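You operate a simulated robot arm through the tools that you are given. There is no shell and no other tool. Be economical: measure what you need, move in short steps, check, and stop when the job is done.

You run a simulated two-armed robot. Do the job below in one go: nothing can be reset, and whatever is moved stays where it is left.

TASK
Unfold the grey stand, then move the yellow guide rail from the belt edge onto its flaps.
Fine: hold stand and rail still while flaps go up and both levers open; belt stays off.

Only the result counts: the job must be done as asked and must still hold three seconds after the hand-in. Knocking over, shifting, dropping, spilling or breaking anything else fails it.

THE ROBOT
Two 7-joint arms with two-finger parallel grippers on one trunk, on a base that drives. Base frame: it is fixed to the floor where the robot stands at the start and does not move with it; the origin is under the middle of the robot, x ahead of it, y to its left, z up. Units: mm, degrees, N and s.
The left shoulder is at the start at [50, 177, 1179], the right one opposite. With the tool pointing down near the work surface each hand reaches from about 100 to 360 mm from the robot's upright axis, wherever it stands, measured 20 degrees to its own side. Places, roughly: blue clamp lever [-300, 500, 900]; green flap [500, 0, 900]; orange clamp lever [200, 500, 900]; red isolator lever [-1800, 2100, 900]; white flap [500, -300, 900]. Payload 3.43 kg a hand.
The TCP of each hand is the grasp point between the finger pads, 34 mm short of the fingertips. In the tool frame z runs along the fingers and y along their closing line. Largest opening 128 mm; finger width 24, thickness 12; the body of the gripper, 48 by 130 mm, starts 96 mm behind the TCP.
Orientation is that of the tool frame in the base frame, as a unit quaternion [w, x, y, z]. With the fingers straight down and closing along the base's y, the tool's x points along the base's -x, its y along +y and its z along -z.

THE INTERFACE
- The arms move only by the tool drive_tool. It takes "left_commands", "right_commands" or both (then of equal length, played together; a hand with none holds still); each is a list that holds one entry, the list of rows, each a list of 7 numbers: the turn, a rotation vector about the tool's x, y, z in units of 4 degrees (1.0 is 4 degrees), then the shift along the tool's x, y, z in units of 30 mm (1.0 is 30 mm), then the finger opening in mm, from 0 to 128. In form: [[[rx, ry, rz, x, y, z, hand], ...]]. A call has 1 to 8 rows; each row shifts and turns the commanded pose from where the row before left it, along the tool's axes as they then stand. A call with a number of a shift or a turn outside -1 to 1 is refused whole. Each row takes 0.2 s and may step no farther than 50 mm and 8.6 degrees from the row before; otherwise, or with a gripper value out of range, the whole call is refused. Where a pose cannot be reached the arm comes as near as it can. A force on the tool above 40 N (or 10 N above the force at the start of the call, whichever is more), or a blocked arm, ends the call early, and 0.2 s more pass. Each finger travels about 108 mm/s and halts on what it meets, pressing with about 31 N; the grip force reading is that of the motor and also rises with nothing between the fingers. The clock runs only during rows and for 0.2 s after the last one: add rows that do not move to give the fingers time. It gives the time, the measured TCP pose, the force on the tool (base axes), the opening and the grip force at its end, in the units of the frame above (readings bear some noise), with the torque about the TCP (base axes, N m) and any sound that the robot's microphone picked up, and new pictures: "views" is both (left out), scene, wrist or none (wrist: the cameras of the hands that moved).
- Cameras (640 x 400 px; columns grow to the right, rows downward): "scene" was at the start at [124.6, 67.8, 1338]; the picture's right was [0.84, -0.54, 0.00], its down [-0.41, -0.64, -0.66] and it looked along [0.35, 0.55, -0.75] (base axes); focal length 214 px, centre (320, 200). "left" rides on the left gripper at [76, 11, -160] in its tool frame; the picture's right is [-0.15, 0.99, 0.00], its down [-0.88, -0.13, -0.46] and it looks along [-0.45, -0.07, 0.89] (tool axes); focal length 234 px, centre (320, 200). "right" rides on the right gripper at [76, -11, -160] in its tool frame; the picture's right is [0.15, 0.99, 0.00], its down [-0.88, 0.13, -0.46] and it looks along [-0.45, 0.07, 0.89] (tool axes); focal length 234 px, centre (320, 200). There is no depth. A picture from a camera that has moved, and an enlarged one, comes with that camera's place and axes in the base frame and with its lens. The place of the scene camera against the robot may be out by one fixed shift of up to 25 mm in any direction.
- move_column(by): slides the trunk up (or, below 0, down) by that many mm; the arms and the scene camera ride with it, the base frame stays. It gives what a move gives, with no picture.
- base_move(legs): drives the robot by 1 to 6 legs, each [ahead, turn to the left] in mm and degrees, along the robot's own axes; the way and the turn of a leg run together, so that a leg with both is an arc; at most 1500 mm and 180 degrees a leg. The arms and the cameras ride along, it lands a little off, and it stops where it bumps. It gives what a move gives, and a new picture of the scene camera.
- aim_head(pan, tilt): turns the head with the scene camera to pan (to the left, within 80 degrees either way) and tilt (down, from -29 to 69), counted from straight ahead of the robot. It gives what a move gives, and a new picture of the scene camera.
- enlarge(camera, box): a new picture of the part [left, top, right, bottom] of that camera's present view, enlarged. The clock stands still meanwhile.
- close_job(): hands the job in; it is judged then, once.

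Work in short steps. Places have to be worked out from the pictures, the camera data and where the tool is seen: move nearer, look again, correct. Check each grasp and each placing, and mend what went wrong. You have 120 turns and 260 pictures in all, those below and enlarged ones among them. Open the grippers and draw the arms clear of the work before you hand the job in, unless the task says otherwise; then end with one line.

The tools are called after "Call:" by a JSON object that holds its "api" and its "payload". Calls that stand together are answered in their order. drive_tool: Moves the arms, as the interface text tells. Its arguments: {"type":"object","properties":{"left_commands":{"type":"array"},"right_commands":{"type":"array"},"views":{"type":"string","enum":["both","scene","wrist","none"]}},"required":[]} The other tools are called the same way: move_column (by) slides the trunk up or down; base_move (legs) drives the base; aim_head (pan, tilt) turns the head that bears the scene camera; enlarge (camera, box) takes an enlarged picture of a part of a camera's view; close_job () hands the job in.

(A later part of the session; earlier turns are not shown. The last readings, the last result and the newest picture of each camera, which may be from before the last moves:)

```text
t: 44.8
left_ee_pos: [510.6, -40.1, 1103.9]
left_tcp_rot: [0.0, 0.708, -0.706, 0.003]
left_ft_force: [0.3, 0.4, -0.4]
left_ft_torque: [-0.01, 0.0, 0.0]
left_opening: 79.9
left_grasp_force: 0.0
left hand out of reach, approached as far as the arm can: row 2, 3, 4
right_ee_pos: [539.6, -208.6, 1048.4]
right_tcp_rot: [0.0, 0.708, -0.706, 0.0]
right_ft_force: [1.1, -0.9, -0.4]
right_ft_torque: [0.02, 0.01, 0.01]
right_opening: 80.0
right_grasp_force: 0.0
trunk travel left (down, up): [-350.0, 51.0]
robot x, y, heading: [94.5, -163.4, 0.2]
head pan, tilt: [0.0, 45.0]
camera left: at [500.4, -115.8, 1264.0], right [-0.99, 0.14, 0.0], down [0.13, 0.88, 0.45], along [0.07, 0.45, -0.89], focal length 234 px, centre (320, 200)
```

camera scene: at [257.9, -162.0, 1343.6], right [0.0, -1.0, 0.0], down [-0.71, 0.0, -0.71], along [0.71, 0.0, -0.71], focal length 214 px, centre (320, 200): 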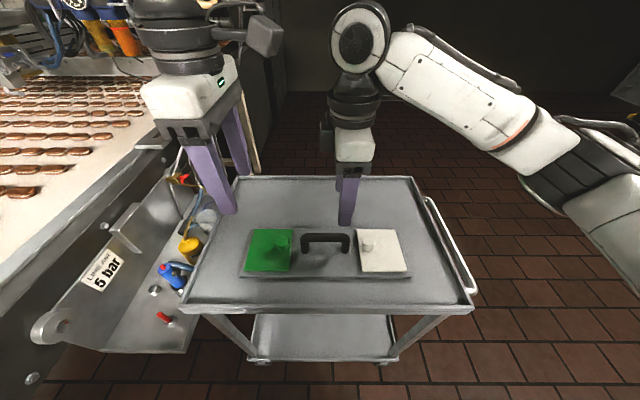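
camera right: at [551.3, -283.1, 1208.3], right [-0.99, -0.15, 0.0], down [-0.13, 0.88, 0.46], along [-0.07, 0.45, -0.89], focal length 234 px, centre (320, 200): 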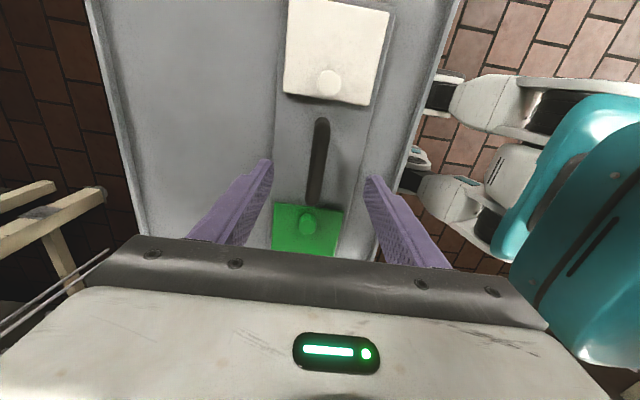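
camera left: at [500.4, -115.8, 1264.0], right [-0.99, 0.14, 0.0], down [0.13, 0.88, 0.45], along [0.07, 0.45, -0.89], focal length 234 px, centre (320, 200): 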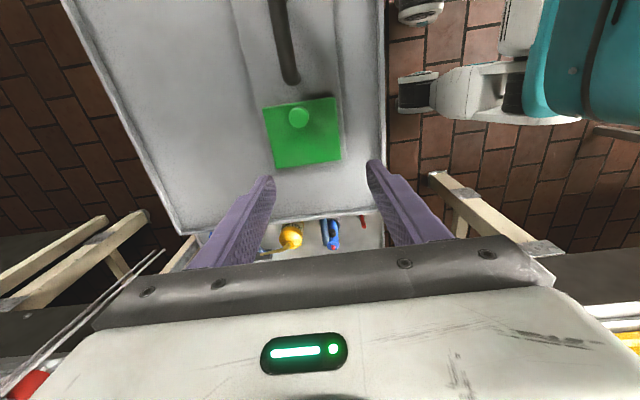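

Yaw wasn't the limit; I look at the left arm's posture to see what stops it.

Call:
{"api": "aim_head", "payload": {"pan": 60, "tilt": 0}}

Call:
{"api": "aim_head", "payload": {"pan": -60, "tilt": 20}}

```text
t: 46.1
left_ee_pos: [510.6, -41.0, 1103.3]
left_tcp_rot: [0.001, 0.708, -0.706, 0.002]
left_ft_force: [-0.2, -0.1, 0.5]
left_ft_torque: [-0.01, 0.01, -0.02]
left_opening: 79.8
left_grasp_force: 0.1
right_ee_pos: [540.7, -207.9, 1048.4]
right_tcp_rot: [0.0, 0.708, -0.706, 0.001]
right_ft_force: [-0.4, -0.3, 0.4]
right_ft_torque: [0.02, 0.0, -0.01]
right_opening: 80.2
right_grasp_force: 0.0
trunk travel left (down, up): [-350.0, 51.0]
robot x, y, heading: [95.3, -161.7, 0.4]
head pan, tilt: [60.0, 0.0]
camera scene: at [221.4, -84.2, 1414.5], right [0.87, -0.5, 0.0], down [0.0, 0.0, -1.0], along [0.5, 0.87, 0.0], focal length 214 px, centre (320, 200)
```

scene: 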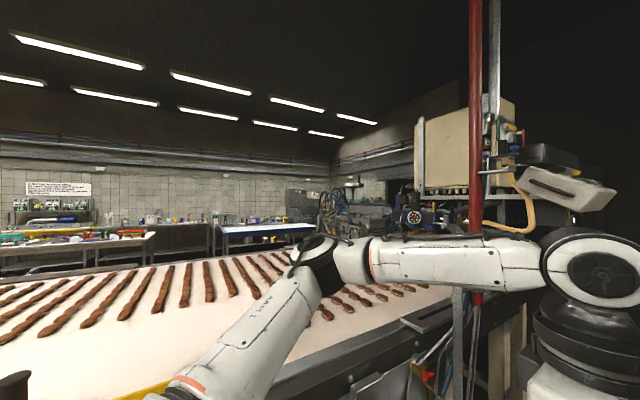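

```text
t: 48.1
left_ee_pos: [511.5, -40.8, 1103.9]
left_tcp_rot: [0.001, 0.708, -0.706, 0.002]
left_ft_force: [-1.1, -0.2, 0.0]
left_ft_torque: [0.0, -0.01, 0.01]
left_opening: 79.9
left_grasp_force: 0.1
right_ee_pos: [538.7, -208.1, 1049.3]
right_tcp_rot: [0.0, 0.708, -0.706, 0.001]
right_ft_force: [0.4, 0.0, -1.0]
right_ft_torque: [0.0, -0.02, -0.01]
right_opening: 79.8
right_grasp_force: 0.0
trunk travel left (down, up): [-350.0, 51.0]
robot x, y, heading: [91.9, -165.4, 0.5]
head pan, tilt: [-60.0, 20.0]
camera scene: at [223.4, -242.7, 1382.3], right [-0.86, -0.5, 0.0], down [-0.17, 0.3, -0.94], along [0.47, -0.81, -0.34], focal length 214 px, centre (320, 200)
```

scene: 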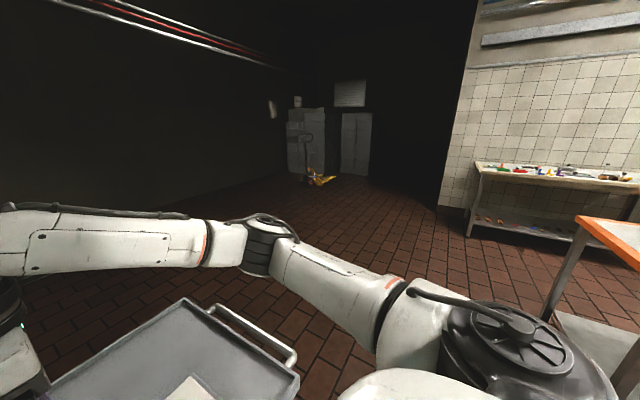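

The left elbow sits far forward. I retract the hand inward toward the body and then extend again to change the arm's posture.

Call:
{"api": "drive_tool", "payload": {"left_commands": [[[0, 0, 0, 0, 1, -0.2, 80], [0, 0, 0, 0, 1, -0.2, 80], [0, 0, 0, 0, 1, -0.2, 80], [0, 0, 0, 0.3, 1, -0.2, 80], [0, 0, 0, 0.3, 1, 0, 80], [0, 0, 0, 0.3, 1, 0, 80], [0, 0, 0, 0.5, 0.5, 0, 80], [0, 0, 0, 0.5, 0, 0, 80]]], "views": "none"}}

Call:
{"api": "drive_tool", "payload": {"left_commands": [[[0, 0, 0, 0, -1, 0, 80], [0, 0, 0, 0, -1, 0, 80], [0, 0, 0, 0, -1, 0, 80], [0, 0, 0, 0, -1, 0, 80], [0, 0, 0, 0, -1, 0, 80], [0, 0, 0, 0, -1, 0, 80], [0, 0, 0, 0, -1, 0, 80]]], "views": "none"}}

Call:
{"api": "aim_head", "payload": {"pan": 0, "tilt": 45}}

```text
t: 49.9
left_ee_pos: [316.9, -60.3, 1131.7]
left_tcp_rot: [0.001, 0.708, -0.706, 0.0]
left_ft_force: [0.3, 0.3, -0.6]
left_ft_torque: [0.04, -0.02, -0.04]
left_opening: 80.1
left_grasp_force: 0.0
left hand out of reach, approached as far as the arm can: row 6, 7, 8
right_ee_pos: [540.2, -207.5, 1048.0]
right_tcp_rot: [0.0, 0.708, -0.706, 0.0]
right_ft_force: [0.0, 1.0, 0.0]
right_ft_torque: [0.0, -0.02, 0.05]
right_opening: 80.2
right_grasp_force: 0.1
trunk travel left (down, up): [-350.0, 51.0]
robot x, y, heading: [96.9, -168.1, 0.3]
head pan, tilt: [-60.0, 20.0]
```

```text
t: 51.5
left_ee_pos: [481.6, -45.7, 1134.0]
left_tcp_rot: [-0.001, 0.708, -0.706, 0.0]
left_ft_force: [-0.3, 0.5, 0.1]
left_ft_torque: [-0.02, 0.02, 0.02]
left_opening: 80.0
left_grasp_force: 0.0
left hand out of reach, approached as far as the arm can: row 5, 6, 7
right_ee_pos: [539.6, -208.6, 1048.9]
right_tcp_rot: [0.0, 0.709, -0.706, 0.0]
right_ft_force: [-0.2, -0.7, 0.2]
right_ft_torque: [0.0, 0.0, 0.0]
right_opening: 79.9
right_grasp_force: 0.1
trunk travel left (down, up): [-350.0, 51.0]
robot x, y, heading: [96.4, -163.9, 0.3]
head pan, tilt: [-60.0, 20.0]
```

```text
t: 52.8
left_ee_pos: [482.4, -45.3, 1133.3]
left_tcp_rot: [-0.001, 0.709, -0.705, 0.001]
left_ft_force: [0.3, 0.6, -0.1]
left_ft_torque: [-0.01, 0.01, 0.01]
left_opening: 80.0
left_grasp_force: 0.1
right_ee_pos: [539.9, -208.0, 1048.9]
right_tcp_rot: [0.0, 0.709, -0.705, 0.0]
right_ft_force: [0.0, -0.5, 0.3]
right_ft_torque: [-0.01, 0.0, 0.0]
right_opening: 79.8
right_grasp_force: 0.1
trunk travel left (down, up): [-350.0, 51.0]
robot x, y, heading: [92.9, -164.8, 0.3]
head pan, tilt: [0.0, 45.0]
camera scene: at [257.9, -162.1, 1343.6], right [0.0, -1.0, 0.0], down [-0.71, 0.0, -0.71], along [0.71, 0.0, -0.71], focal length 214 px, centre (320, 200)
```

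scene: 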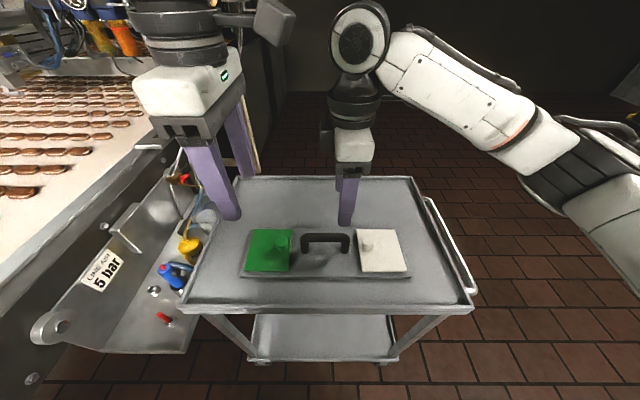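

Lower heights seem to permit more inward reach, so I descend first, then move in.

Call:
{"api": "drive_tool", "payload": {"left_commands": [[[0, 0, 0, 0, 0, 1, 80], [0, 0, 0, 0, 0, 1, 80], [0, 0, 0, 0, 0, 1, 80], [0, 0, 0, 0, 0, 1, 80], [0, 0, 0, 0.3, -0.6, 0.2, 80], [0, 0, 0, 0.3, -0.6, 0.2, 80], [0, 0, 0, 0.4, -0.6, 0.2, 80]]], "views": "wrist"}}

```text
t: 54.4
left_ee_pos: [519.5, -38.7, 1001.5]
left_tcp_rot: [0.0, 0.708, -0.706, 0.001]
left_ft_force: [-0.1, 0.8, 0.8]
left_ft_torque: [0.01, 0.01, 0.01]
left_opening: 79.9
left_grasp_force: 0.0
left hand out of reach, approached as far as the arm can: row 5, 6, 7
right_ee_pos: [539.6, -207.8, 1048.0]
right_tcp_rot: [0.001, 0.708, -0.706, 0.0]
right_ft_force: [-0.8, 0.1, 0.0]
right_ft_torque: [0.0, -0.03, 0.0]
right_opening: 79.7
right_grasp_force: 0.1
trunk travel left (down, up): [-350.0, 51.0]
robot x, y, heading: [91.0, -165.7, 0.2]
head pan, tilt: [0.0, 45.0]
camera left: at [509.3, -113.5, 1161.6], right [-0.99, 0.14, 0.0], down [0.13, 0.88, 0.45], along [0.07, 0.45, -0.89], focal length 234 px, centre (320, 200)
```

left: 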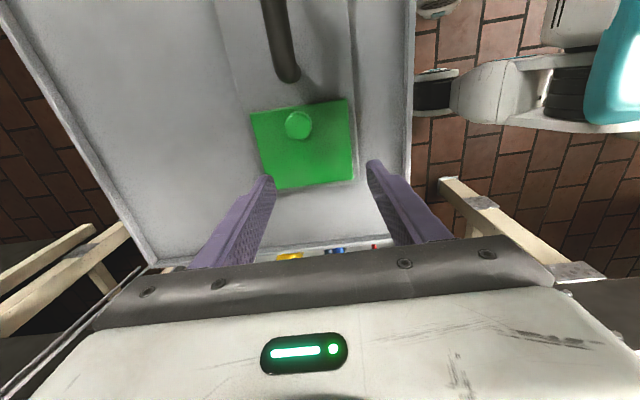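

The left hand stalls near shoulder-line inward reach, so I raise both hands and shift the robot about 90 mm further to its right.

Call:
{"api": "drive_tool", "payload": {"left_commands": [[[0, 0, 0, 0, 0.5, -1, 80], [0, 0, 0, 0, 0.5, -1, 80], [0, 0, 0, 0, 0.5, -1, 80], [0, 0, 0, 0, 0.5, -1, 80], [0, 0, 0, 0, 0.5, -0.5, 80]]], "right_commands": [[[0, 0, 0, 0, 0.5, -1, 80], [0, 0, 0, 0, 0.5, -1, 80], [0, 0, 0, 0, 0.5, -1, 80], [0, 0, 0, 0, 0.5, 0, 80], [0, 0, 0, 0, 0.5, 0, 80]]], "views": "none"}}

Call:
{"api": "base_move", "payload": {"legs": [[0, -75], [95, 0], [0, 75]]}}

```text
t: 55.6
left_ee_pos: [444.2, -36.9, 1134.8]
left_tcp_rot: [-0.001, 0.708, -0.706, 0.0]
left_ft_force: [0.1, -0.3, -0.2]
left_ft_torque: [0.04, 0.01, 0.01]
left_opening: 80.1
left_grasp_force: 0.0
right_ee_pos: [463.5, -207.5, 1139.8]
right_tcp_rot: [-0.001, 0.709, -0.706, 0.0]
right_ft_force: [-0.8, -0.5, 0.1]
right_ft_torque: [-0.03, -0.01, 0.0]
right_opening: 80.0
right_grasp_force: 0.1
trunk travel left (down, up): [-350.0, 51.0]
robot x, y, heading: [96.4, -167.9, 0.2]
head pan, tilt: [0.0, 45.0]
```

```text
t: 60.0
left_ee_pos: [338.2, -557.2, 1136.9]
left_tcp_rot: [0.0, -0.14, 0.99, -0.001]
left_ft_force: [-1.1, 0.6, 0.0]
left_ft_torque: [-0.04, 0.0, -0.01]
left_opening: 80.2
left_grasp_force: 0.1
right_ee_pos: [181.3, -624.5, 1138.0]
right_tcp_rot: [0.0, -0.139, 0.99, -0.001]
right_ft_force: [0.4, -0.1, -0.1]
right_ft_torque: [-0.01, 0.01, 0.02]
right_opening: 80.0
right_grasp_force: 0.0
trunk travel left (down, up): [-350.0, 51.0]
robot x, y, heading: [119.8, -258.9, -74.1]
head pan, tilt: [0.0, 45.0]
stopped in leg 2: the robot was blocked; the commanded pose is now the measured one
camera scene: at [174.4, -399.6, 1343.6], right [-0.96, -0.28, 0.0], down [-0.19, 0.68, -0.71], along [0.19, -0.68, -0.71], focal length 214 px, centre (320, 200)
```

scene: 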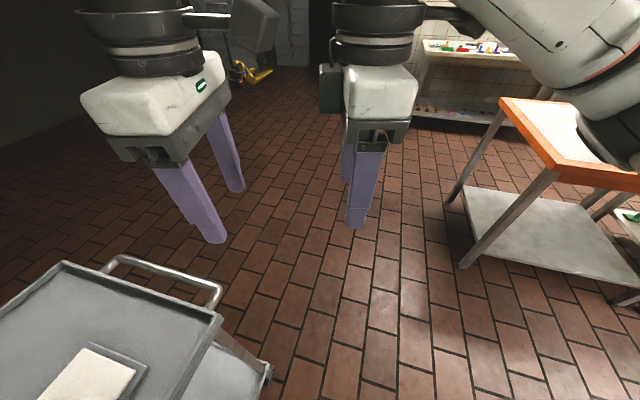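

It stopped essentially at the end of leg 2 (94 of 95 mm). I turn back to face the stand and check that nothing moved.

Call:
{"api": "base_move", "payload": {"legs": [[0, 74]]}}

```text
t: 63.6
left_ee_pos: [470.9, -129.3, 1136.3]
left_tcp_rot: [-0.001, 0.708, -0.706, 0.001]
left_ft_force: [-0.3, 0.2, -1.2]
left_ft_torque: [-0.03, -0.03, 0.01]
left_opening: 80.2
left_grasp_force: 0.1
right_ee_pos: [490.6, -298.6, 1138.5]
right_tcp_rot: [-0.001, 0.708, -0.707, -0.001]
right_ft_force: [0.8, 0.2, 0.1]
right_ft_torque: [0.0, 0.02, 0.01]
right_opening: 80.2
right_grasp_force: 0.0
trunk travel left (down, up): [-350.0, 51.0]
robot x, y, heading: [119.2, -253.6, 0.1]
head pan, tilt: [0.0, 45.0]
camera scene: at [284.1, -253.7, 1343.6], right [0.0, -1.0, 0.0], down [-0.71, 0.0, -0.71], along [0.71, 0.0, -0.71], focal length 214 px, centre (320, 200)
```

scene: 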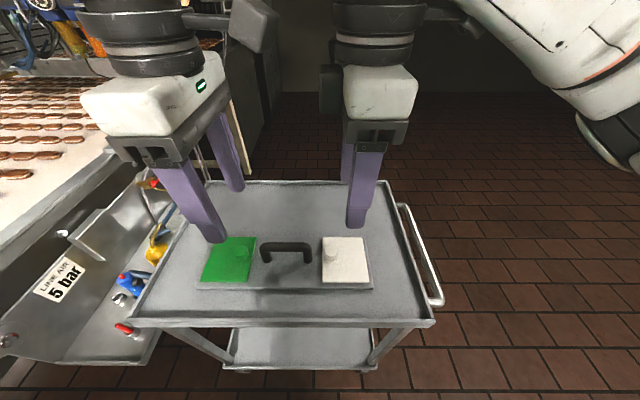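

Everything looks in place. The left hand's camera would be between the hands, so I turn the left by +180° again (camera outward), shifting it away first.

Call:
{"api": "drive_tool", "payload": {"left_commands": [[[0, 0, 0, -0.9, 0, 0, 80], [0, 0, 0, -0.9, 0, 0, 80], [0, 0, 1, 0, 0, 0, 80], [0, 0, 1, 0, 0, 0, 80], [0, 0, 1, 0, 0, 0, 80], [0, 0, 1, 0, 0, 0, 80], [0, 0, 1, 0, 0, 0, 80], [0, 0, 1, 0, 0, 0, 80]]], "views": "none"}}

Call:
{"api": "drive_tool", "payload": {"left_commands": [[[0, 0, 1, 0, 0, 0, 80], [0, 0, 1, 0, 0, 0, 80], [0, 0, 1, 0, 0, 0, 80], [0, 0, 1, 0, 0, 0, 80], [0, 0, 1, 0, 0, 0, 80], [0, 0, 1, 0, 0, 0, 80], [0, 0, 1, 0, 0, 0, 80], [0, 0, 1, 0, 0, 0, 80]]], "views": "none"}}

Call:
{"api": "drive_tool", "payload": {"left_commands": [[[0, 0, 1, 0, 0, 0, 80], [0, 0, 1, 0, 0, 0, 80], [0, 0, 1, 0, 0, 0, 80], [0, 0, 1, 0, 0, 0, 80], [0, 0, 1, 0, 0, 0, 80], [0, 0, 1, 0, 0, 0, 80], [0, 0, 1, 0, 0, 0, 80], [0, 0, 1, 0, 0, 0, 80]]], "views": "none"}}

Call:
{"api": "drive_tool", "payload": {"left_commands": [[[0, 0, 1, 0, 0, 0, 80], [0, 0, 1, 0, 0, 0, 80], [0, 0, 1, 0, 0, 0, 80], [0, 0, 1, 0, 0, 0, 80], [0, 0, 1, 0, 0, 0, 80], [0, 0, 1, 0, 0, 0, 80], [0, 0, 1, 0, 0, 0, 80], [0, 0, 1, 0, 0, 0, 80]]], "views": "none"}}

Call:
{"api": "drive_tool", "payload": {"left_commands": [[[0, 0, 1, 0, 0, 0, 80], [0, 0, 1, 0, 0, 0, 80], [0, 0, 1, 0, 0, 0, 80], [0, 0, 1, 0, 0, 0, 80], [0, 0, 1, 0, 0, 0, 80], [0, 0, 1, 0, 0, 0, 80], [0, 0, 1, 0, 0, 0, 80], [0, 0, 1, 0, 0, 0, 80]]], "views": "none"}}

Call:
{"api": "drive_tool", "payload": {"left_commands": [[[0, 0, 1, 0, 0, 0, 80], [0, 0, 1, 0, 0, 0, 80], [0, 0, 1, 0, 0, 0, 80], [0, 0, 1, 0, 0, 0, 80], [0, 0, 1, 0, 0, 0, 80], [0, 0, 1, 0, 0, 0, 80], [0, 0, 1, 0, 0, 0, 80]]], "views": "none"}}

Call:
{"api": "drive_tool", "payload": {"right_commands": [[[0, 0, 0, -0.49, -0.28, 0.97, 80], [0, 0, 0, -0.49, -0.28, 0.97, 80], [0, 0, 0, -0.49, -0.28, 0.97, 80], [0, 0, 0, -0.49, -0.28, 0.97, 80], [0, 0, 0, -0.49, -0.28, 0.97, 80], [0, 0, 0, -0.49, -0.28, 0.97, 80]]], "views": "both"}}

```text
t: 65.4
left_ee_pos: [469.0, -76.0, 1137.3]
left_tcp_rot: [0.0, -0.546, 0.838, -0.001]
left_ft_force: [0.1, 0.3, -0.8]
left_ft_torque: [-0.03, 0.01, -0.01]
left_opening: 80.0
left_grasp_force: 0.1
right_ee_pos: [490.7, -299.1, 1138.6]
right_tcp_rot: [0.0, 0.707, -0.707, 0.0]
right_ft_force: [0.5, 0.5, -0.4]
right_ft_torque: [0.01, -0.03, -0.01]
right_opening: 79.8
right_grasp_force: 0.0
trunk travel left (down, up): [-350.0, 51.0]
robot x, y, heading: [118.4, -255.1, 0.1]
head pan, tilt: [0.0, 45.0]
```

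```text
t: 67.2
left_ee_pos: [470.1, -76.3, 1136.8]
left_tcp_rot: [0.001, -0.294, 0.956, 0.0]
left_ft_force: [-0.2, -0.5, -0.5]
left_ft_torque: [0.0, 0.02, 0.0]
left_opening: 80.0
left_grasp_force: 0.1
right_ee_pos: [490.4, -300.1, 1138.2]
right_tcp_rot: [-0.001, 0.708, -0.706, -0.001]
right_ft_force: [0.1, 0.0, 0.3]
right_ft_torque: [0.02, 0.03, 0.0]
right_opening: 80.0
right_grasp_force: 0.0
trunk travel left (down, up): [-350.0, 51.0]
robot x, y, heading: [118.4, -255.0, -0.1]
head pan, tilt: [0.0, 45.0]
```

```text
t: 69.0
left_ee_pos: [470.0, -74.9, 1135.9]
left_tcp_rot: [0.0, -0.02, 1.0, 0.001]
left_ft_force: [0.2, 0.2, -0.5]
left_ft_torque: [0.03, 0.03, 0.02]
left_opening: 79.9
left_grasp_force: 0.1
right_ee_pos: [491.0, -299.2, 1138.7]
right_tcp_rot: [0.0, 0.708, -0.706, 0.001]
right_ft_force: [-0.2, -0.3, 0.4]
right_ft_torque: [0.01, 0.02, 0.03]
right_opening: 80.1
right_grasp_force: 0.0
trunk travel left (down, up): [-350.0, 51.0]
robot x, y, heading: [124.8, -255.7, 0.2]
head pan, tilt: [0.0, 45.0]
```

```text
t: 70.8
left_ee_pos: [470.1, -75.9, 1136.5]
left_tcp_rot: [0.0, 0.257, 0.966, 0.0]
left_ft_force: [-0.1, 0.2, 0.3]
left_ft_torque: [0.0, 0.02, 0.0]
left_opening: 80.0
left_grasp_force: 0.1
right_ee_pos: [492.0, -300.7, 1137.1]
right_tcp_rot: [0.001, 0.708, -0.706, 0.0]
right_ft_force: [0.3, -0.4, 1.1]
right_ft_torque: [-0.04, -0.04, 0.0]
right_opening: 79.9
right_grasp_force: 0.0
trunk travel left (down, up): [-350.0, 51.0]
robot x, y, heading: [121.8, -258.1, 0.0]
head pan, tilt: [0.0, 45.0]
```

```text
t: 72.6
left_ee_pos: [470.6, -75.9, 1136.1]
left_tcp_rot: [0.001, 0.514, 0.858, 0.001]
left_ft_force: [-0.6, 1.2, -0.1]
left_ft_torque: [0.04, 0.01, 0.01]
left_opening: 80.1
left_grasp_force: 0.0
right_ee_pos: [491.4, -298.7, 1138.8]
right_tcp_rot: [0.001, 0.708, -0.707, 0.0]
right_ft_force: [0.1, 0.0, -0.2]
right_ft_torque: [0.01, -0.02, 0.0]
right_opening: 80.1
right_grasp_force: 0.1
trunk travel left (down, up): [-350.0, 51.0]
robot x, y, heading: [119.7, -256.5, -0.1]
head pan, tilt: [0.0, 45.0]
```

```text
t: 74.2
left_ee_pos: [470.7, -76.8, 1136.8]
left_tcp_rot: [0.001, 0.706, 0.708, 0.0]
left_ft_force: [-0.2, 0.7, -0.7]
left_ft_torque: [0.0, 0.04, 0.0]
left_opening: 80.1
left_grasp_force: 0.1
right_ee_pos: [491.0, -299.8, 1138.1]
right_tcp_rot: [0.0, 0.708, -0.706, 0.0]
right_ft_force: [0.4, 0.4, -0.5]
right_ft_torque: [0.02, -0.01, 0.0]
right_opening: 80.2
right_grasp_force: 0.1
trunk travel left (down, up): [-350.0, 51.0]
robot x, y, heading: [121.9, -255.6, -0.1]
head pan, tilt: [0.0, 45.0]
```

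```text
t: 75.6
left_ee_pos: [471.8, -74.9, 1137.0]
left_tcp_rot: [0.001, 0.705, 0.709, 0.0]
left_ft_force: [-0.5, -0.3, 0.6]
left_ft_torque: [0.0, 0.0, 0.04]
left_opening: 80.0
left_grasp_force: 0.2
right_ee_pos: [541.2, -210.7, 964.1]
right_tcp_rot: [0.0, 0.708, -0.706, 0.0]
right_ft_force: [-0.1, 0.1, -0.2]
right_ft_torque: [0.02, 0.0, -0.01]
right_opening: 79.9
right_grasp_force: 0.0
trunk travel left (down, up): [-350.0, 51.0]
robot x, y, heading: [118.7, -255.5, 0.2]
head pan, tilt: [0.0, 45.0]
camera scene: at [284.4, -253.5, 1343.6], right [0.0, -1.0, 0.0], down [-0.71, 0.0, -0.71], along [0.71, 0.0, -0.71], focal length 214 px, centre (320, 200)
camera right: at [553.3, -286.7, 1122.8], right [-0.99, -0.15, 0.0], down [-0.13, 0.88, 0.46], along [-0.07, 0.45, -0.89], focal length 234 px, centre (320, 200)
```

scene: 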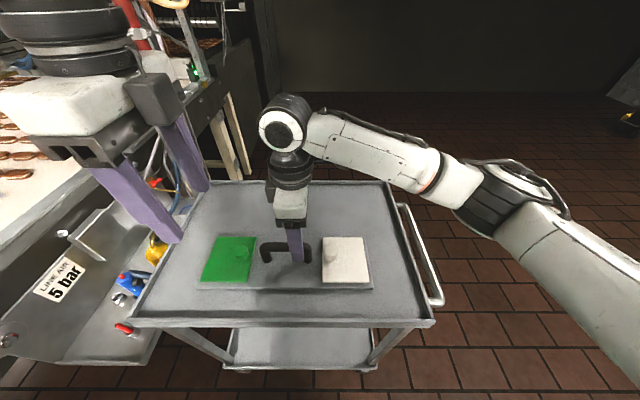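
right: 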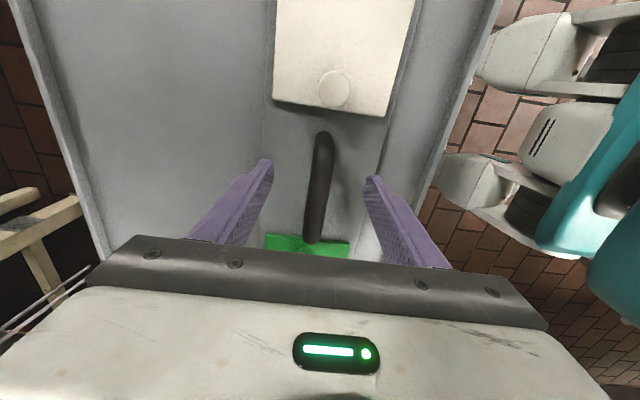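

Both reach now. Right goes down on the bar and closes; left moves above the green knob.

Call:
{"api": "drive_tool", "payload": {"left_commands": [[[0, 0, 0, 0, 0.45, 0.7, 80], [0, 0, 0, 0, 0.45, 0.7, 80], [0, 0, 0, 0, 0.45, 0.7, 80], [0, 0, 0, 0, 0.45, 0.7, 80], [0, 0, 0, 0, 0.4, 0.7, 80], [0, 0, 0, 0, 0, 0.7, 80], [0, 0, 0, 0, 0, 0.3, 80]]], "right_commands": [[[0, 0, 0, 0, 0, 0.72, 80], [0, 0, 0, 0, 0, 0.72, 80], [0, 0, 0, 0, 0, 0.72, 80], [0, 0, 0, 0, 0, 0, 40], [0, 0, 0, 0, 0, 0, 0], [0, 0, 0, 0, 0, 0, 0], [0, 0, 0, 0, 0, 0, 0]]], "views": "both"}}

```text
t: 77.2
left_ee_pos: [536.5, -74.9, 1001.3]
left_tcp_rot: [0.001, 0.706, 0.708, 0.0]
left_ft_force: [0.1, 1.0, -0.9]
left_ft_torque: [-0.02, -0.02, 0.02]
left_opening: 79.7
left_grasp_force: 0.0
right_ee_pos: [541.2, -210.6, 898.1]
right_tcp_rot: [0.001, 0.707, -0.707, -0.001]
right_ft_force: [-2.8, -0.6, 0.1]
right_ft_torque: [-0.08, 0.06, 0.02]
right_opening: 21.8
right_grasp_force: 31.1
trunk travel left (down, up): [-350.0, 51.0]
robot x, y, heading: [117.8, -260.3, -0.0]
head pan, tilt: [0.0, 45.0]
camera scene: at [284.2, -253.8, 1343.5], right [0.0, -1.0, 0.0], down [-0.71, 0.0, -0.71], along [0.71, 0.0, -0.71], focal length 214 px, centre (320, 200)
camera right: at [552.6, -287.2, 1058.4], right [-0.99, -0.15, 0.0], down [-0.13, 0.88, 0.46], along [-0.07, 0.45, -0.89], focal length 234 px, centre (320, 200)
camera left: at [548.3, 0.6, 1161.1], right [0.99, -0.14, 0.0], down [-0.13, -0.88, 0.46], along [-0.06, -0.45, -0.89], focal length 234 px, centre (320, 200)
```

scene: 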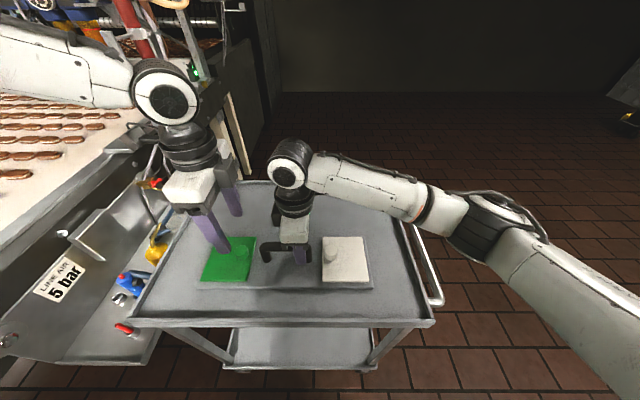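
right: 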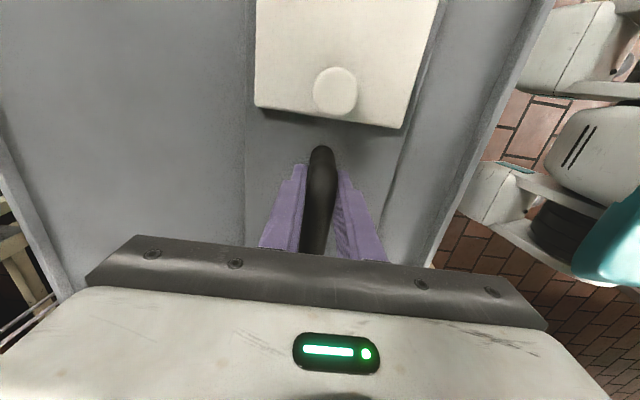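
left: 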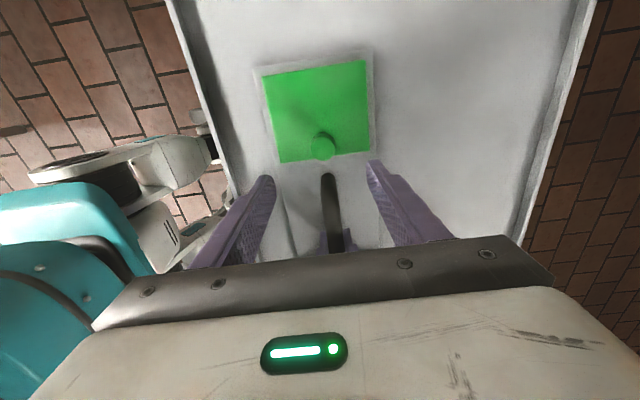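

Knob is at (542, −69), flap spans y −87…+14. I descend so that the tips are at z≈870 and close on the knob.

Call:
{"api": "drive_tool", "payload": {"left_commands": [[[0, 0, 0, 0.2, 0.18, 0.81, 70], [0, 0, 0, 0, 0, 0.81, 60], [0, 0, 0, 0, 0, 0.81, 60], [0, 0, 0, 0, 0, 0.81, 60], [0, 0, 0, 0, 0, 0, 30], [0, 0, 0, 0, 0, 0, 0], [0, 0, 0, 0, 0, 0, 0], [0, 0, 0, 0, 0, 0, 0]]], "views": "wrist"}}

Call:
{"api": "enlarge", "payload": {"camera": "scene", "box": [160, 170, 400, 320]}}

```text
t: 79.0
left_ee_pos: [541.9, -69.1, 903.2]
left_tcp_rot: [0.0, 0.706, 0.708, 0.001]
left_ft_force: [-0.8, 0.8, 0.1]
left_ft_torque: [-0.1, 0.01, -0.01]
left_opening: 29.3
left_grasp_force: 31.2
right_ee_pos: [540.8, -210.2, 898.1]
right_tcp_rot: [0.0, 0.708, -0.706, 0.001]
right_ft_force: [0.0, 0.4, -0.9]
right_ft_torque: [0.05, -0.05, -0.15]
right_opening: 21.9
right_grasp_force: 30.9
trunk travel left (down, up): [-350.0, 51.0]
robot x, y, heading: [117.9, -256.6, 0.1]
head pan, tilt: [0.0, 45.0]
camera left: at [553.5, 6.1, 1063.3], right [0.99, -0.14, 0.0], down [-0.13, -0.88, 0.46], along [-0.07, -0.45, -0.89], focal length 234 px, centre (320, 200)
```

left: 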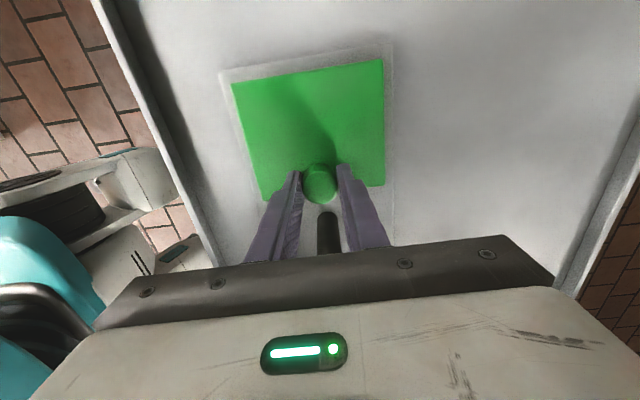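

```text
2.67 times, centred on (280, 245) of scene
camera zoom: at [284.8, -253.7, 1343.5], right [0.0, -1.0, 0.0], down [-0.71, 0.0, -0.71], along [0.71, 0.0, -0.71], focal length 572 px, centre (427, 80)
```

zoom: 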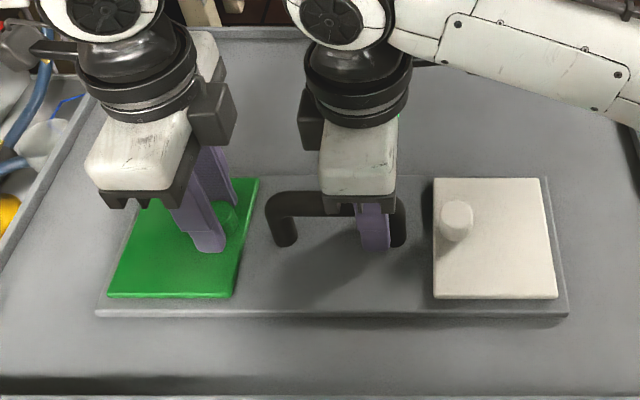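

Knob grasped (29 mm). I swing the green flap rigidly about its outer edge (y≈14, z≈862), first 16° to test.

Call:
{"api": "drive_tool", "payload": {"left_commands": [[[0, -1, 0, 0.102, 0, -0.19, 0], [0, -1, 0, 0.102, 0, -0.19, 0], [0, -1, 0, 0.102, 0, -0.19, 0], [0, -1, 0, 0.102, 0, -0.19, 0]]], "views": "wrist"}}

Call:
{"api": "enlarge", "payload": {"camera": "scene", "box": [160, 170, 400, 320]}}

```text
t: 80.0
left_ee_pos: [541.8, -53.9, 925.2]
left_tcp_rot: [0.099, 0.698, 0.703, -0.098]
left_ft_force: [0.1, 5.0, 0.1]
left_ft_torque: [-0.05, 0.04, -0.07]
left_opening: 29.4
left_grasp_force: 31.4
right_ee_pos: [541.5, -209.8, 899.1]
right_tcp_rot: [0.001, 0.707, -0.707, 0.0]
right_ft_force: [1.6, -4.7, -0.8]
right_ft_torque: [0.84, -0.05, -0.06]
right_opening: 22.0
right_grasp_force: 30.9
trunk travel left (down, up): [-350.0, 51.0]
robot x, y, heading: [119.6, -254.5, 0.3]
head pan, tilt: [0.0, 45.0]
camera left: at [553.5, 63.1, 1057.8], right [0.99, -0.14, 0.04], down [-0.13, -0.72, 0.68], along [-0.06, -0.68, -0.73], focal length 234 px, centre (320, 200)
```

left: 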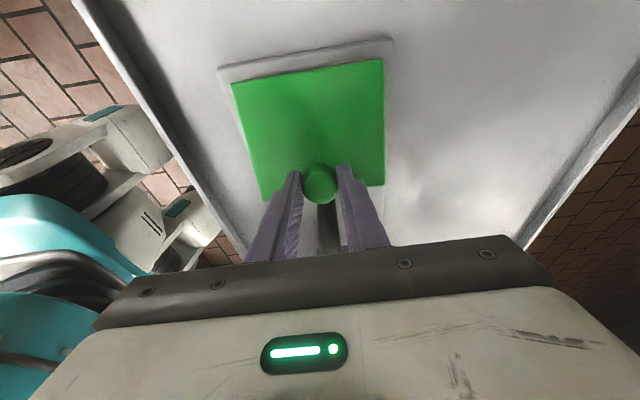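

```text
2.67 times, centred on (280, 245) of scene
camera zoom: at [284.7, -253.4, 1343.5], right [0.0, -1.0, 0.0], down [-0.71, 0.0, -0.71], along [0.71, 0.0, -0.71], focal length 572 px, centre (427, 80)
```

zoom: 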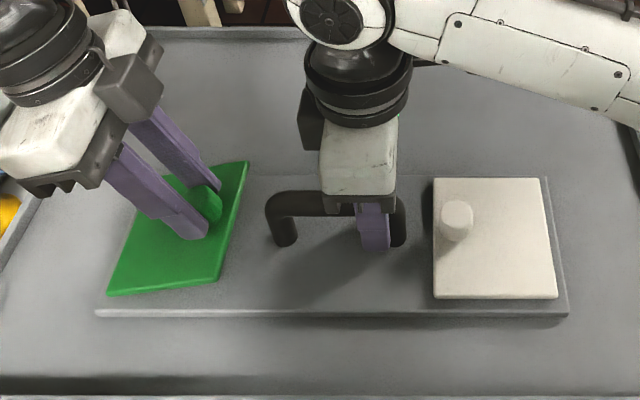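

The flap lifts cleanly with little force. I continue to about 48° and look at clearance behind the hand.

Call:
{"api": "drive_tool", "payload": {"left_commands": [[[0, -1, 0, 0.12, 0, -0.19, 0], [0, -1, 0, 0.12, 0, -0.19, 0], [0, -1, 0, 0.12, 0, -0.19, 0], [0, -1, 0, 0.12, 0, -0.19, 0], [0, -1, 0, 0.12, 0, -0.19, 0], [0, -1, 0, 0.12, 0, -0.19, 0]]], "views": "scene"}}

Call:
{"api": "enlarge", "payload": {"camera": "scene", "box": [60, 80, 380, 280]}}

```text
t: 81.4
left_ee_pos: [541.7, -21.5, 946.5]
left_tcp_rot: [0.244, 0.663, 0.666, -0.241]
left_ft_force: [-3.9, 4.3, 0.4]
left_ft_torque: [0.28, 0.31, -0.13]
left_opening: 29.2
left_grasp_force: 30.8
right_ee_pos: [542.5, -211.2, 898.1]
right_tcp_rot: [0.0, 0.707, -0.707, 0.0]
right_ft_force: [4.5, -3.3, -0.1]
right_ft_torque: [-0.52, 0.16, -0.36]
right_opening: 22.0
right_grasp_force: 30.8
trunk travel left (down, up): [-350.0, 51.0]
robot x, y, heading: [122.5, -257.2, 0.0]
head pan, tilt: [0.0, 45.0]
camera scene: at [284.6, -253.6, 1343.5], right [0.0, -1.0, 0.0], down [-0.71, 0.0, -0.71], along [0.71, 0.0, -0.71], focal length 214 px, centre (320, 200)
```

scene: 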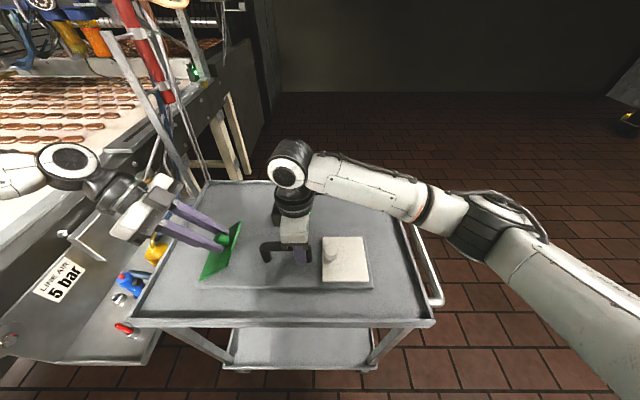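

```text
2.00 times, centred on (220, 180) of scene
camera zoom: at [284.6, -253.6, 1343.5], right [0.0, -1.0, 0.0], down [-0.71, 0.0, -0.71], along [0.71, 0.0, -0.71], focal length 429 px, centre (520, 240)
```

zoom: 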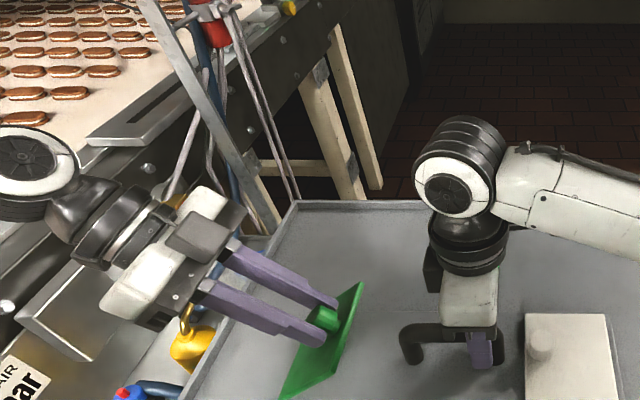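

At 40° tilt the wrist nears the air panel, so from here I keep the tool angle and let the knob pivot between the pads, to about 60° first.

Call:
{"api": "drive_tool", "payload": {"left_commands": [[[0, 0, 0, 0.043, 0, -0.27, 0], [0, 0, 0, 0.043, 0, -0.27, 0], [0, 0, 0, 0.107, 0, -0.24, 0], [0, 0, 0, 0.107, 0, -0.24, 0]]], "views": "wrist"}}

Call:
{"api": "enlarge", "payload": {"camera": "scene", "box": [60, 80, 380, 280]}}

```text
t: 82.4
left_ee_pos: [539.9, 6.4, 964.5]
left_tcp_rot: [0.243, 0.663, 0.666, -0.241]
left_ft_force: [-2.1, -9.8, -6.7]
left_ft_torque: [-0.91, 0.28, -0.23]
left_opening: 29.4
left_grasp_force: 31.1
right_ee_pos: [539.6, -208.8, 899.7]
right_tcp_rot: [-0.002, 0.708, -0.706, 0.0]
right_ft_force: [2.0, 13.3, 8.8]
right_ft_torque: [-0.23, 0.04, -0.18]
right_opening: 21.9
right_grasp_force: 31.6
trunk travel left (down, up): [-350.0, 51.0]
robot x, y, heading: [117.4, -257.3, 0.3]
head pan, tilt: [0.0, 45.0]
camera left: at [552.7, 167.2, 1037.7], right [0.99, -0.11, 0.1], down [-0.13, -0.38, 0.92], along [-0.06, -0.92, -0.39], focal length 234 px, centre (320, 200)
```

left: 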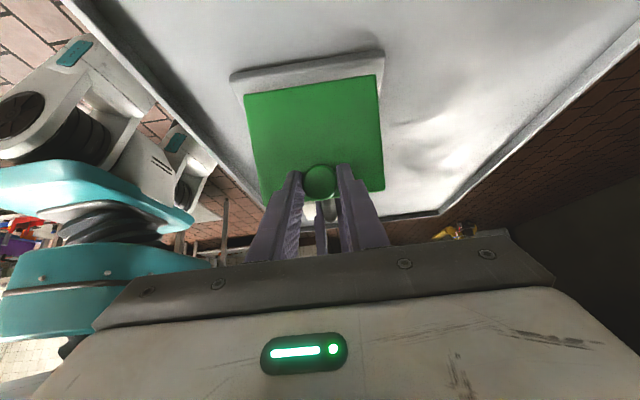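

```text
2.00 times, centred on (220, 180) of scene
camera zoom: at [284.0, -253.0, 1343.7], right [0.0, -1.0, 0.0], down [-0.71, 0.0, -0.71], along [0.71, 0.0, -0.71], focal length 429 px, centre (520, 240)
```

zoom: 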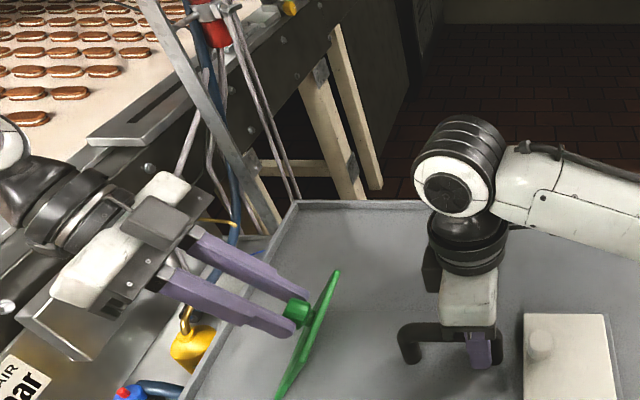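

Flap is near 60° with a slight outward pull; I ease the radius and continue toward 80°.

Call:
{"api": "drive_tool", "payload": {"left_commands": [[[0, 0, 0, 0.15, 0, -0.12, 0], [0, 0, 0, 0.15, 0, -0.15, 0], [0, 0, 0, 0.175, 0, -0.15, 0], [0, 0, 0, 0.175, 0, -0.15, 0]]], "views": "wrist"}}

Call:
{"api": "enlarge", "payload": {"camera": "scene", "box": [60, 80, 380, 280]}}

```text
t: 83.4
left_ee_pos: [541.7, 31.7, 966.3]
left_tcp_rot: [0.244, 0.663, 0.665, -0.242]
left_ft_force: [-3.6, -10.8, 6.4]
left_ft_torque: [-1.19, 0.18, -0.33]
left_opening: 29.3
left_grasp_force: 31.0
right_ee_pos: [540.0, -210.6, 898.9]
right_tcp_rot: [0.0, 0.708, -0.706, 0.0]
right_ft_force: [4.8, 14.5, -3.1]
right_ft_torque: [-0.64, 0.04, -0.25]
right_opening: 21.8
right_grasp_force: 31.6
trunk travel left (down, up): [-350.0, 51.0]
robot x, y, heading: [121.1, -255.1, 0.5]
head pan, tilt: [0.0, 45.0]
camera left: at [553.3, 192.6, 1039.1], right [0.99, -0.11, 0.1], down [-0.13, -0.38, 0.92], along [-0.06, -0.92, -0.39], focal length 234 px, centre (320, 200)
```

left: 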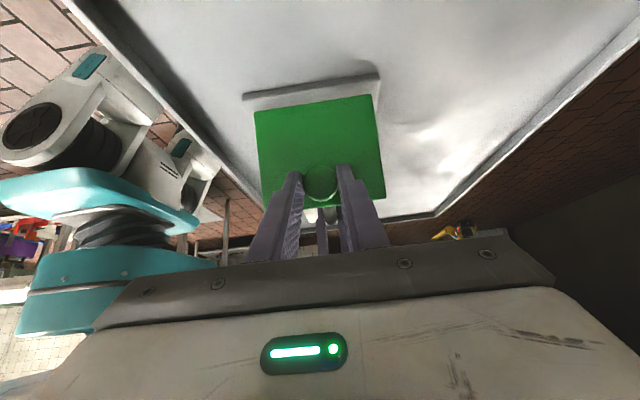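

```text
2.00 times, centred on (220, 180) of scene
camera zoom: at [284.1, -253.5, 1343.6], right [0.0, -1.0, 0.0], down [-0.71, 0.0, -0.71], along [0.71, 0.0, -0.71], focal length 429 px, centre (520, 240)
```

zoom: 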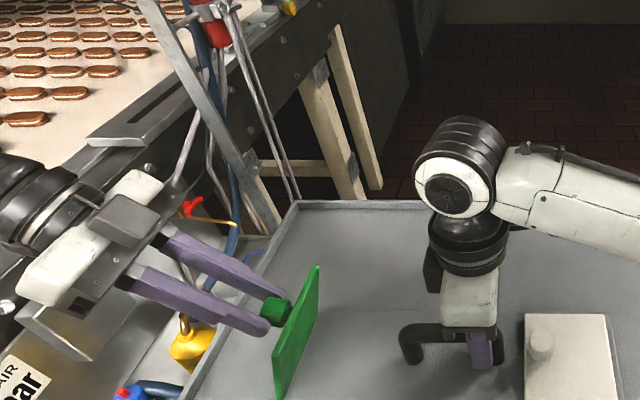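

Around 75°. I continue toward upright in small steps.

Call:
{"api": "drive_tool", "payload": {"left_commands": [[[0, 0, 0, 0.19, 0, -0.17, 0], [0, 0, 0, 0.2, 0, -0.16, 0], [0, 0, 0, 0.2, 0, -0.15, 0]]], "views": "wrist"}}

Call:
{"api": "enlarge", "payload": {"camera": "scene", "box": [60, 80, 380, 280]}}

```text
t: 84.2
left_ee_pos: [541.3, 54.9, 963.2]
left_tcp_rot: [0.242, 0.664, 0.666, -0.241]
left_ft_force: [-0.3, -10.5, -0.9]
left_ft_torque: [-0.96, 0.08, -0.23]
left_opening: 29.6
left_grasp_force: 31.1
right_ee_pos: [540.6, -211.8, 897.7]
right_tcp_rot: [0.001, 0.708, -0.706, 0.0]
right_ft_force: [0.6, 9.7, -4.3]
right_ft_torque: [0.01, -0.11, -0.22]
right_opening: 21.9
right_grasp_force: 31.5
trunk travel left (down, up): [-350.0, 51.0]
robot x, y, heading: [122.1, -257.5, 0.0]
head pan, tilt: [0.0, 45.0]
camera left: at [553.1, 215.7, 1037.2], right [0.99, -0.11, 0.09], down [-0.13, -0.38, 0.92], along [-0.06, -0.92, -0.39], focal length 234 px, centre (320, 200)
```

left: 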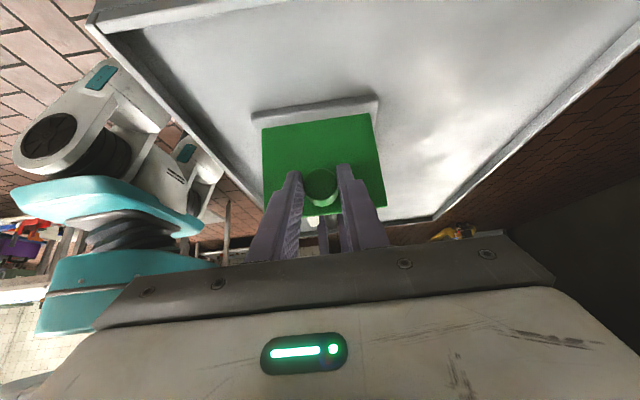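

```text
2.00 times, centred on (220, 180) of scene
camera zoom: at [284.5, -253.8, 1343.4], right [0.0, -1.0, 0.0], down [-0.71, 0.0, -0.71], along [0.71, 0.0, -0.71], focal length 429 px, centre (520, 240)
```

zoom: 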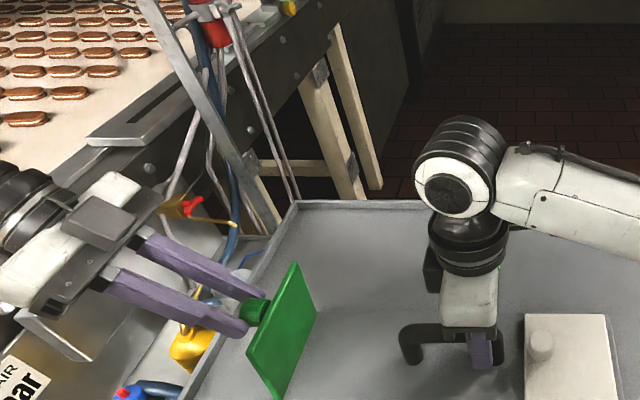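

The flap looks about 85–90°. I push a bit further to find the stop.

Call:
{"api": "drive_tool", "payload": {"left_commands": [[[0, 0, 0, 0.13, 0, -0.07, 0], [0, 0, 0, 0.13, 0, -0.07, 0], [0, 0, 0, 0, 0, 0, 0]]], "views": "wrist"}}

Call:
{"api": "enlarge", "payload": {"camera": "scene", "box": [140, 170, 300, 270]}}

```text
t: 85.0
left_ee_pos: [540.5, 63.3, 962.9]
left_tcp_rot: [0.242, 0.663, 0.666, -0.241]
left_ft_force: [-0.2, -9.7, -3.1]
left_ft_torque: [-0.93, 0.04, -0.23]
left_opening: 29.0
left_grasp_force: 30.9
right_ee_pos: [541.4, -210.9, 898.5]
right_tcp_rot: [0.0, 0.708, -0.706, 0.0]
right_ft_force: [0.4, 8.9, -4.4]
right_ft_torque: [0.39, 0.08, -0.03]
right_opening: 22.1
right_grasp_force: 31.3
trunk travel left (down, up): [-350.0, 51.0]
robot x, y, heading: [118.6, -260.1, -0.1]
head pan, tilt: [0.0, 45.0]
camera left: at [552.9, 224.6, 1036.4], right [0.99, -0.11, 0.09], down [-0.13, -0.38, 0.92], along [-0.06, -0.92, -0.39], focal length 234 px, centre (320, 200)
```

left: 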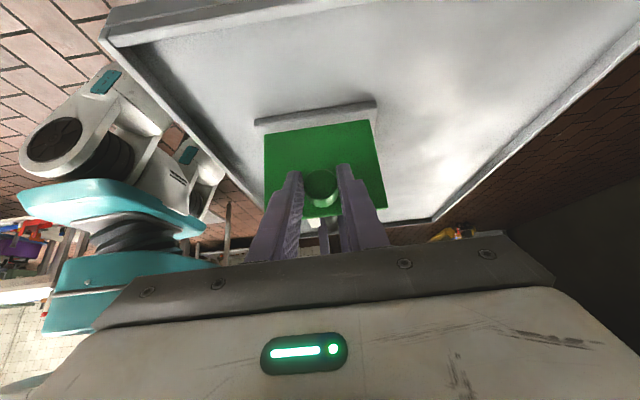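

```text
4.00 times, centred on (220, 220) of scene
camera zoom: at [284.7, -253.6, 1343.5], right [0.0, -1.0, 0.0], down [-0.71, 0.0, -0.71], along [0.71, 0.0, -0.71], focal length 858 px, centre (720, 120)
```

zoom: 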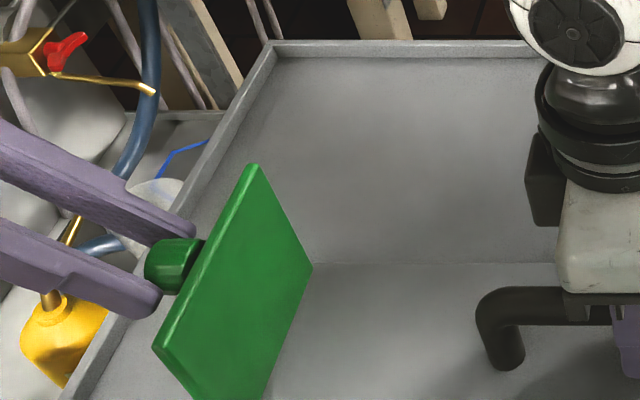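

The flap appears upright (≈90°). I release the knob and back off along the tool axis, then check that it stays.

Call:
{"api": "drive_tool", "payload": {"left_commands": [[[0, 0, 0, 0, 0, 0, 50], [0, 0, 0, 0, 0, 0, 60], [0, 0, 0, 0, 0, -0.7, 60], [0, 0, 0, 0, 0, -0.7, 60]]], "views": "wrist"}}

Call:
{"api": "enlarge", "payload": {"camera": "scene", "box": [140, 170, 300, 270]}}

```text
t: 86.0
left_ee_pos: [541.2, 90.7, 993.8]
left_tcp_rot: [0.242, 0.664, 0.665, -0.242]
left_ft_force: [0.9, 0.3, -1.2]
left_ft_torque: [-0.03, 0.02, -0.01]
left_opening: 60.0
left_grasp_force: 0.1
right_ee_pos: [542.0, -211.3, 897.5]
right_tcp_rot: [0.001, 0.707, -0.707, 0.001]
right_ft_force: [-0.8, -1.8, -3.8]
right_ft_torque: [-0.82, -0.09, -0.02]
right_opening: 22.1
right_grasp_force: 30.4
trunk travel left (down, up): [-350.0, 51.0]
robot x, y, heading: [119.8, -254.5, 0.1]
head pan, tilt: [0.0, 45.0]
camera left: at [552.4, 251.4, 1068.4], right [0.99, -0.11, 0.09], down [-0.13, -0.38, 0.92], along [-0.06, -0.92, -0.39], focal length 234 px, centre (320, 200)
```

left: 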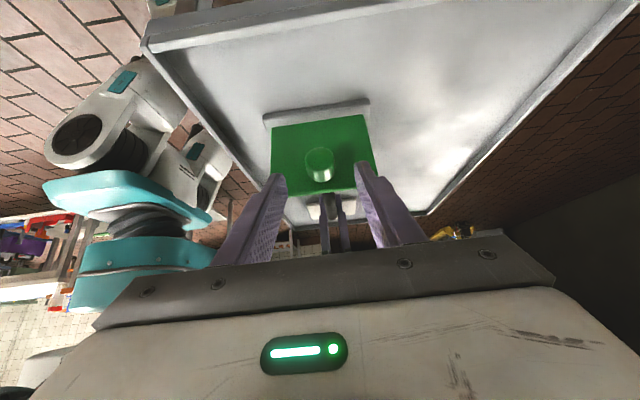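

```text
4.00 times, centred on (220, 220) of scene
camera zoom: at [284.5, -253.8, 1343.5], right [0.0, -1.0, 0.0], down [-0.71, 0.0, -0.71], along [0.71, 0.0, -0.71], focal length 858 px, centre (720, 120)
```

zoom: 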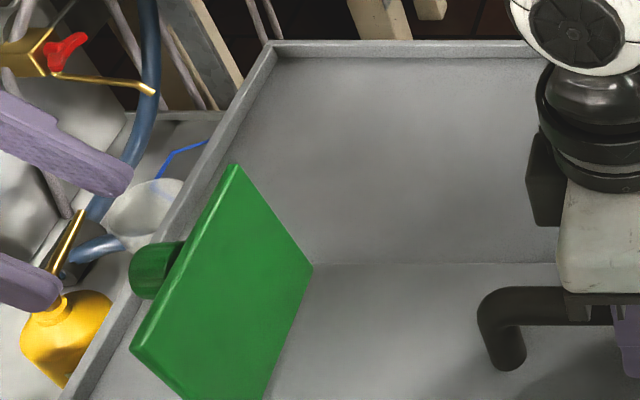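

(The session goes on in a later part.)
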